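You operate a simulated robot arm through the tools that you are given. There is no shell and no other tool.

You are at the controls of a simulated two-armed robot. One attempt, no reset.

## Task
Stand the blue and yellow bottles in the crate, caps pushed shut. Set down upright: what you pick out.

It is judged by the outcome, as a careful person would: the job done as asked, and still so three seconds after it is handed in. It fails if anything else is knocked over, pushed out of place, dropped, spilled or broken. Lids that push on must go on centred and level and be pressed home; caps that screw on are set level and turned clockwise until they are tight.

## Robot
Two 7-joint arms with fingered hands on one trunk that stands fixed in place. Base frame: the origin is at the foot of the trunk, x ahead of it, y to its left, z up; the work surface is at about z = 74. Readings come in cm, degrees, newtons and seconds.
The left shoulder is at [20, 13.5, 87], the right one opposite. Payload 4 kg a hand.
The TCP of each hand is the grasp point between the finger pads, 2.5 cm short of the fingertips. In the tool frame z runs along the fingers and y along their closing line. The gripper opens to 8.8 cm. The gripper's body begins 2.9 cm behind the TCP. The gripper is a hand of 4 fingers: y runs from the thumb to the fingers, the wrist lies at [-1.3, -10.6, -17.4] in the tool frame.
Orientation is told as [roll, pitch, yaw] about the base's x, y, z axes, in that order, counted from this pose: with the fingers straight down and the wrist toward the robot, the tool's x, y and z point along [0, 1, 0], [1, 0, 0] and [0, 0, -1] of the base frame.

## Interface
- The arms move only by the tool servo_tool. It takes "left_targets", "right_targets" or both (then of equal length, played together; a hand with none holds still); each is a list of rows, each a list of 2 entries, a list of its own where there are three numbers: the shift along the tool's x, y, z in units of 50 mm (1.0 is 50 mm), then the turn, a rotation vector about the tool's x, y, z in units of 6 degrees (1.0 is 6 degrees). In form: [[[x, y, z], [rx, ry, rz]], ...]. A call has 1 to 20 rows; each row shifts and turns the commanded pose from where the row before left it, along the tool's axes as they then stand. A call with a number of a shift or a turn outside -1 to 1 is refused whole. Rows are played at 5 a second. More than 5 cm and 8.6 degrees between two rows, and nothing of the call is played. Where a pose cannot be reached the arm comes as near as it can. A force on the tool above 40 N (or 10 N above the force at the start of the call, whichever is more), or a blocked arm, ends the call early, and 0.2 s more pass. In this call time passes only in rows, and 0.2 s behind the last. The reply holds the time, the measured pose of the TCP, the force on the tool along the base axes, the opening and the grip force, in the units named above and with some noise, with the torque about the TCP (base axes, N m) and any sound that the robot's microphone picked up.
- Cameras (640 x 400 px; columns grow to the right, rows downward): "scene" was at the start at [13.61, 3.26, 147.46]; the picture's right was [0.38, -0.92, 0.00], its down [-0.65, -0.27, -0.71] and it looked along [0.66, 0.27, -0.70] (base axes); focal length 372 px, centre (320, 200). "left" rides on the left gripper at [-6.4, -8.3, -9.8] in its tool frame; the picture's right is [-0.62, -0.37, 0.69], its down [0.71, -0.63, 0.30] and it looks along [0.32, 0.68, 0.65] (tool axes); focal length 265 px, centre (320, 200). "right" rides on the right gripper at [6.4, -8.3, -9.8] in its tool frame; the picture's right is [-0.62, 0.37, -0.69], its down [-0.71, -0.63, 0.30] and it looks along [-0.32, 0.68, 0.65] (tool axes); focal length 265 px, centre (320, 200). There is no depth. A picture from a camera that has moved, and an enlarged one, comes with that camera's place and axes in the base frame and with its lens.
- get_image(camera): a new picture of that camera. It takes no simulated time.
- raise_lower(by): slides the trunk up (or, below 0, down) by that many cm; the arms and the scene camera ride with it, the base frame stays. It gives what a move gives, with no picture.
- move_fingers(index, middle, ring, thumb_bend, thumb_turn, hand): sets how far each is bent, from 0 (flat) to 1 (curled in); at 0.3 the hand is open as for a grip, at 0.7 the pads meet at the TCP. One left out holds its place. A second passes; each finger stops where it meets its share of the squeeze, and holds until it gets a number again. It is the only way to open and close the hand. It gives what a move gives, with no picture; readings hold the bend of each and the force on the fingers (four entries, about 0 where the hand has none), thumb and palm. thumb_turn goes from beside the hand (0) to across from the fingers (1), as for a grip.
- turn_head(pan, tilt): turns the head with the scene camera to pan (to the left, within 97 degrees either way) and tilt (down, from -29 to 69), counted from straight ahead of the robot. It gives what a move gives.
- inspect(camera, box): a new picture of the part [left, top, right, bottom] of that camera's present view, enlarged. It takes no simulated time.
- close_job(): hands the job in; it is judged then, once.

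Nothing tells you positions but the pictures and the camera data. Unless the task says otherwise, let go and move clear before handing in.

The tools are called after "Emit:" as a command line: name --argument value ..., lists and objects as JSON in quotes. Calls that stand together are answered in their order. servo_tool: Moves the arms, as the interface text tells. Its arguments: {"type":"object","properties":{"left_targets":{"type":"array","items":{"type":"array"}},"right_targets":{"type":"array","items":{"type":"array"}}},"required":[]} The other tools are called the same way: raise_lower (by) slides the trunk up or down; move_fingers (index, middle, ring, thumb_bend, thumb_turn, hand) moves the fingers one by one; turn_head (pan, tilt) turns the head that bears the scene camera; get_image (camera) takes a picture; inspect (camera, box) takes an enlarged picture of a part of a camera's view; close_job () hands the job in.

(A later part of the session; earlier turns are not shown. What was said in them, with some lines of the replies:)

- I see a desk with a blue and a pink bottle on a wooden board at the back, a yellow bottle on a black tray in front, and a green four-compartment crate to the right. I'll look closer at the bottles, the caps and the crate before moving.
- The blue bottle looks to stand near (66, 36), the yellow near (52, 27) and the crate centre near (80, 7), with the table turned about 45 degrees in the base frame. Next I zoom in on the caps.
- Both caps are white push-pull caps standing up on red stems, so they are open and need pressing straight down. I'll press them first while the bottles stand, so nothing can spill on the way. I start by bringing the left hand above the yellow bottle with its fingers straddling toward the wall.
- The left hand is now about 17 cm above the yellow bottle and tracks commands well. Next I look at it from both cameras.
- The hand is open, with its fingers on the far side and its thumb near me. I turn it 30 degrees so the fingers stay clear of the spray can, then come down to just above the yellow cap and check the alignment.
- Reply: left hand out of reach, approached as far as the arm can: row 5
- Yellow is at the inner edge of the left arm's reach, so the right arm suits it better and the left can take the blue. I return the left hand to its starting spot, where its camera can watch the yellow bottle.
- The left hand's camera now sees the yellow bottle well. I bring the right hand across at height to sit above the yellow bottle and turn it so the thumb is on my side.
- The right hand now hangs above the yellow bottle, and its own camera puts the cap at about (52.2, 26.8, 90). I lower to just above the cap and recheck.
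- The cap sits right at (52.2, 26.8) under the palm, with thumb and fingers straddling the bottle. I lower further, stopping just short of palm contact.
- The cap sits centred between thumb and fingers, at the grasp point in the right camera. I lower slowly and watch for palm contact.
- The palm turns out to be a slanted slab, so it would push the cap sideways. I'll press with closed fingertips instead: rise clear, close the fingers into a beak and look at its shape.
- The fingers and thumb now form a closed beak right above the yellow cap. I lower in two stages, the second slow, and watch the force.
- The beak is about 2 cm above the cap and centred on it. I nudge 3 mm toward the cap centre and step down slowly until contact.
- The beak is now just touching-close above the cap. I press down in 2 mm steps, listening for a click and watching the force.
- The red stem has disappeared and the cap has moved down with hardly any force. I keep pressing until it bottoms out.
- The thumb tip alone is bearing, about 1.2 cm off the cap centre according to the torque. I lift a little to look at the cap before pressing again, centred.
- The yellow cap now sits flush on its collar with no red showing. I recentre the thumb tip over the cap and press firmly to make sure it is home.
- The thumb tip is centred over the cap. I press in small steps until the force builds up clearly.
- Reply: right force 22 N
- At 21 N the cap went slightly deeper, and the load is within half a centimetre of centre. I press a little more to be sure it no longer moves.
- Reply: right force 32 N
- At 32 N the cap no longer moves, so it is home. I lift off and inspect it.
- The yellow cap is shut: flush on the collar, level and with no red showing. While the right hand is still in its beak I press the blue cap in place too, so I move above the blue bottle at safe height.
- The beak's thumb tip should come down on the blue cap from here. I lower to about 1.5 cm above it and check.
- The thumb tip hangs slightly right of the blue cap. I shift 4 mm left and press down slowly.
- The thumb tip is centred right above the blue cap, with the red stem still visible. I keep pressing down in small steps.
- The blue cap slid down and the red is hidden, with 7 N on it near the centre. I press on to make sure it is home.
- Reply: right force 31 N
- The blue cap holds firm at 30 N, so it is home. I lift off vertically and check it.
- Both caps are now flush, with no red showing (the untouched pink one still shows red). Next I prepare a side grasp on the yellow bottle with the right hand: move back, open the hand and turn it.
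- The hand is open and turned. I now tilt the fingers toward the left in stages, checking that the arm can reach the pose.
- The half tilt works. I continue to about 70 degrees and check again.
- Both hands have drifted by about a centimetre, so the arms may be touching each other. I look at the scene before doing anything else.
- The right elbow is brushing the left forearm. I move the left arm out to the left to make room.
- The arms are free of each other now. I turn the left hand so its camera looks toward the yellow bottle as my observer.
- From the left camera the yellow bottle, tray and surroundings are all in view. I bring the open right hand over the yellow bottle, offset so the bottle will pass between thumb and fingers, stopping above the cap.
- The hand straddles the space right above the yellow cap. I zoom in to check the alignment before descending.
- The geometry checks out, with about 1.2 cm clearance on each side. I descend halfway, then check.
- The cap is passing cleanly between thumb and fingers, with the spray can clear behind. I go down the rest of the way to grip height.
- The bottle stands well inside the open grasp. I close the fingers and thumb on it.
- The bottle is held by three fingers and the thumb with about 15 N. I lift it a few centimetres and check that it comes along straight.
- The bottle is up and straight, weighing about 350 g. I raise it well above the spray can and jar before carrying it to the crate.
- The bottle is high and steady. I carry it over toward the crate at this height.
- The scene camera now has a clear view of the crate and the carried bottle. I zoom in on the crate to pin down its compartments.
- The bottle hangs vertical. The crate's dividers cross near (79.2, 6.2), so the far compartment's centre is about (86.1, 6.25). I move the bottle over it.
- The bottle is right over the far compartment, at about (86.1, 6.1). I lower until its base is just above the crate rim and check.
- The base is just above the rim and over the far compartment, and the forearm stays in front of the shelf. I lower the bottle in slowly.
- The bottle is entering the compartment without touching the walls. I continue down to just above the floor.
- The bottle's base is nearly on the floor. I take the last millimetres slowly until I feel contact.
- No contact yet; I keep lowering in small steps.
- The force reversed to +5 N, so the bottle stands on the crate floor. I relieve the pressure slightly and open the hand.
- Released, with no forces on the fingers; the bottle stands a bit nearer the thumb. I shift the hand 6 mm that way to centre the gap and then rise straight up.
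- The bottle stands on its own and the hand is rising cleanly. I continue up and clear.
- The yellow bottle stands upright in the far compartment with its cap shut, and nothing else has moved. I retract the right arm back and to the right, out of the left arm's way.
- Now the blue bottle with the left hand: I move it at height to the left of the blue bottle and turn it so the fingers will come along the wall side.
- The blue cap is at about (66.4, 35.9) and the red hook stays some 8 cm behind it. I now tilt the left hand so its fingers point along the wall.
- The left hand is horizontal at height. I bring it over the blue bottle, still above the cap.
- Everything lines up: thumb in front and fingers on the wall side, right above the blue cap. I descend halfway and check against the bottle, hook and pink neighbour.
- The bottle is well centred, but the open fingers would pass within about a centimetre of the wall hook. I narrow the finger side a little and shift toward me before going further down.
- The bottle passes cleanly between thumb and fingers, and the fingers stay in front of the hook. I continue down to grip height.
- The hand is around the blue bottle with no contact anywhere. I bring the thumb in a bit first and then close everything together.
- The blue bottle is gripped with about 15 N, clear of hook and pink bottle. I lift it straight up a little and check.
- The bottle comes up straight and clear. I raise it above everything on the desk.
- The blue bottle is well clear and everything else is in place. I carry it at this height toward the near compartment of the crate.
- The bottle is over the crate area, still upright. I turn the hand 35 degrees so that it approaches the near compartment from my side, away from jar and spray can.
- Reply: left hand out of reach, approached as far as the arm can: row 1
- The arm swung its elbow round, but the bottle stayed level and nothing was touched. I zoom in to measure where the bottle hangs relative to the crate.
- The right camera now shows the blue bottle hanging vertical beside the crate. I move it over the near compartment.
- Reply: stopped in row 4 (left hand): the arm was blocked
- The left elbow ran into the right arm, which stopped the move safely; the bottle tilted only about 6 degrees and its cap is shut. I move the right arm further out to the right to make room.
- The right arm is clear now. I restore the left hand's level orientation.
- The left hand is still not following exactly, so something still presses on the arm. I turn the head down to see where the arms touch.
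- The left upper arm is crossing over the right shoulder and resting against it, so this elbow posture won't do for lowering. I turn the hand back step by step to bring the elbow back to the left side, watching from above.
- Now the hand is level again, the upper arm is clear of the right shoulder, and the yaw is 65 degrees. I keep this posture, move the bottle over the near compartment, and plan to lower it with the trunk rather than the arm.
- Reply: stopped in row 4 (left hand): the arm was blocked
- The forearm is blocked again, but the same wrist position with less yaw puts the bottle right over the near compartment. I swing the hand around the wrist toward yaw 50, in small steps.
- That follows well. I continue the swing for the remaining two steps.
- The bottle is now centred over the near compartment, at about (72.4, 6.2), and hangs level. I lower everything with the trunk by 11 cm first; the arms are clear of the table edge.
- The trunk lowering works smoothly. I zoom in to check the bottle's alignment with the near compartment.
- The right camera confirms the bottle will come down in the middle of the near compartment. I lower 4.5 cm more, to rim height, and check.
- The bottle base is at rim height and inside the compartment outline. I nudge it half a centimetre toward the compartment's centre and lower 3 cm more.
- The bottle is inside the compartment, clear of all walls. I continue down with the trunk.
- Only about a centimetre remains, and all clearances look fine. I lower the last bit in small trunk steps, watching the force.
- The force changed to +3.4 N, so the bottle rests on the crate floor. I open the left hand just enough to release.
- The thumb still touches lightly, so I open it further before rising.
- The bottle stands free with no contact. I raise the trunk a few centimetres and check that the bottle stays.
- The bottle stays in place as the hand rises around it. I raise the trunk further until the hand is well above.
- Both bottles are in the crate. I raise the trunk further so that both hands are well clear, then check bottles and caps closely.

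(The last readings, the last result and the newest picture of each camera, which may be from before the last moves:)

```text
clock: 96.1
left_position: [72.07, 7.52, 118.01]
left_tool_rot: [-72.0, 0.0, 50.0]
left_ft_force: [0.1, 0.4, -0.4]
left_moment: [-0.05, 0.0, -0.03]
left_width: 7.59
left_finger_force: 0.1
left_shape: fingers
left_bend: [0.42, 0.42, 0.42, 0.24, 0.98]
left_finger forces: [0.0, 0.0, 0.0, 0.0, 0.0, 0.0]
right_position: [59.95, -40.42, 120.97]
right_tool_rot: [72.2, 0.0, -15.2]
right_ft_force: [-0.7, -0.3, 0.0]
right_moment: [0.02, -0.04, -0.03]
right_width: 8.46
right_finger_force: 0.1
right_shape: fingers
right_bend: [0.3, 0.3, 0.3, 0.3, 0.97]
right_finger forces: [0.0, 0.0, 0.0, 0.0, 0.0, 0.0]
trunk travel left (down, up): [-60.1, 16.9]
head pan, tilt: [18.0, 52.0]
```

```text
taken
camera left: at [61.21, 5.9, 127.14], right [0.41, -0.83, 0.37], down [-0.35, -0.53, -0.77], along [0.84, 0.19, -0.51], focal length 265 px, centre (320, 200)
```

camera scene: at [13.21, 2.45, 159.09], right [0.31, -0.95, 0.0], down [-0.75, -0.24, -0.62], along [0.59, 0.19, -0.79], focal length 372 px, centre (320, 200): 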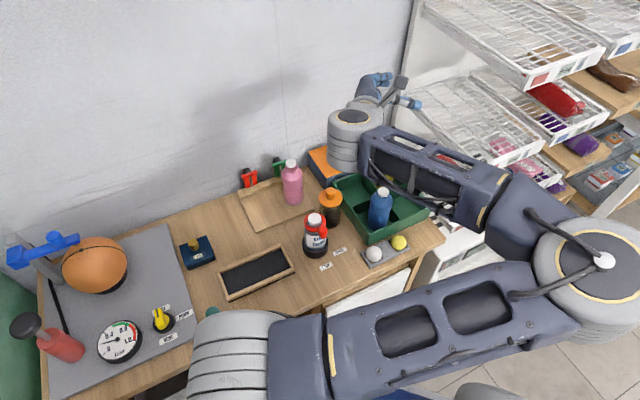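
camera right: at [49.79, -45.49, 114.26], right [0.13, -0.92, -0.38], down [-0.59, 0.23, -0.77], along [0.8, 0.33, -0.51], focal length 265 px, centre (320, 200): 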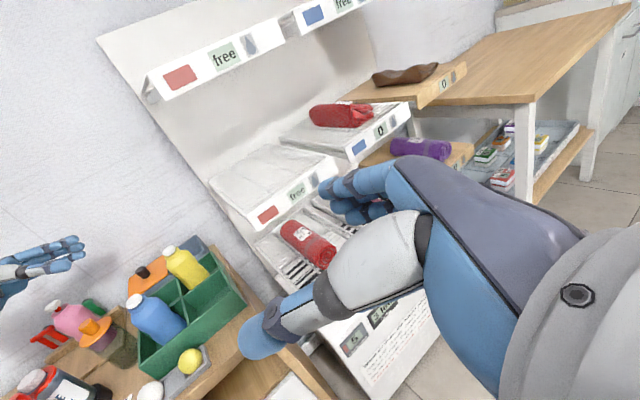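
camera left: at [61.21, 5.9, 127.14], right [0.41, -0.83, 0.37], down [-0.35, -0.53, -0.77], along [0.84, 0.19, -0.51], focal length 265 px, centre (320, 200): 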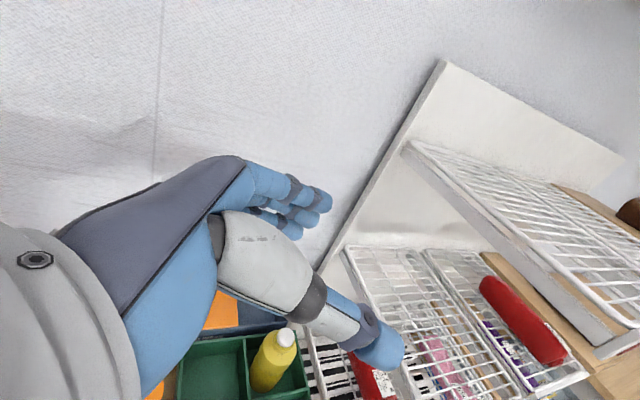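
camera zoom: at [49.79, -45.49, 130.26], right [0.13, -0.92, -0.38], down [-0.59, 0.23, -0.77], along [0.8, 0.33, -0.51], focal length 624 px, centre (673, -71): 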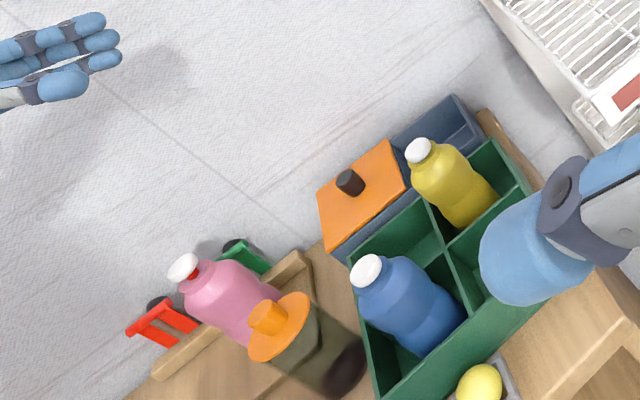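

I zoom in on both bottles to confirm they stand upright with caps flush.

Emit:
inspect --camera "right" --box '[170, 290, 270, 390]'

Emit:
inspect --camera "scene" --box '[330, 150, 430, 260]'

Emit:
inspect --camera "left" --box '[180, 300, 320, 400]'

```text
4.00 times, centred on (220, 340) of right
camera zoom: at [49.79, -45.49, 130.26], right [0.13, -0.92, -0.38], down [-0.59, 0.23, -0.77], along [0.8, 0.33, -0.51], focal length 1062 px, centre (720, -360)
```

zoom: 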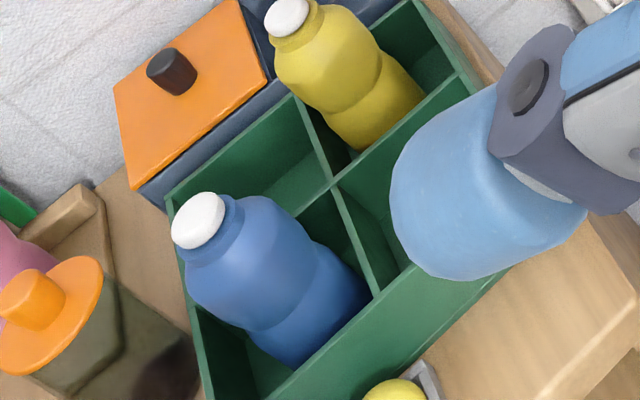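

```text
3.64 times, centred on (380, 205) of scene
camera zoom: at [13.21, 2.45, 159.09], right [0.31, -0.95, 0.0], down [-0.75, -0.24, -0.62], along [0.59, 0.19, -0.79], focal length 1352 px, centre (102, 182)
```

zoom: 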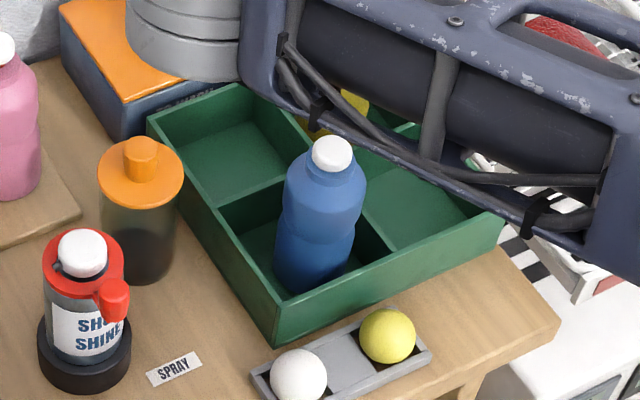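

```text
4.00 times, centred on (250, 350) of left
camera zoom: at [61.21, 5.9, 127.14], right [0.41, -0.83, 0.37], down [-0.35, -0.53, -0.77], along [0.84, 0.19, -0.51], focal length 1062 px, centre (600, -400)
```

zoom: 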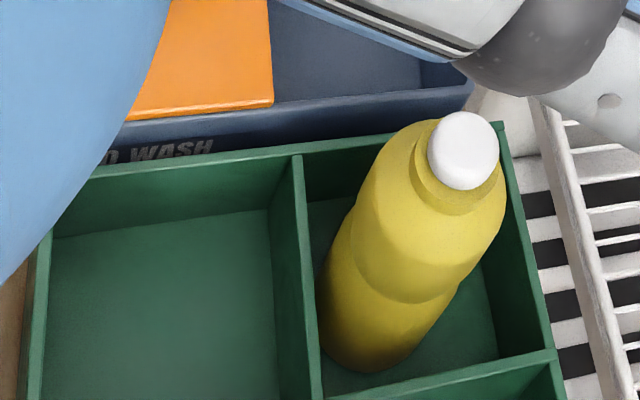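

Both bottles stand upright in separate crate compartments with their caps flush and no red showing. The pink bottle, spray can, jar, balls, boxes and hooks are where they were, and both hands are empty and well clear, so I hand the job in.

Emit:
close_job

```text
The job is handed in.
```

The blue and yellow bottles are both standing upright in the green crate, each in its own compartment, with caps pushed shut. I have handed the job in; no verdict came back.

- **Caps:** I pressed both down firmly, to about 30 N. They sit flush and level, and the red stems no longer show. I heard no click, so I judged them shut by sight and because they stopped moving.
- **Placement:** The yellow bottle is in the far compartment and the blue one in the near compartment. Both are free-standing.
- **Arms:** The two arms touched each other a few times while I was moving them, and the blue bottle tilted about 6 degrees once while I held it. Its cap was already shut, and I saw no spill.
- **Everything else:** In the last pictures the other things on the desk, including the pink bottle, the spray can and the jar, were where they started. Both hands are empty and well above the desk.
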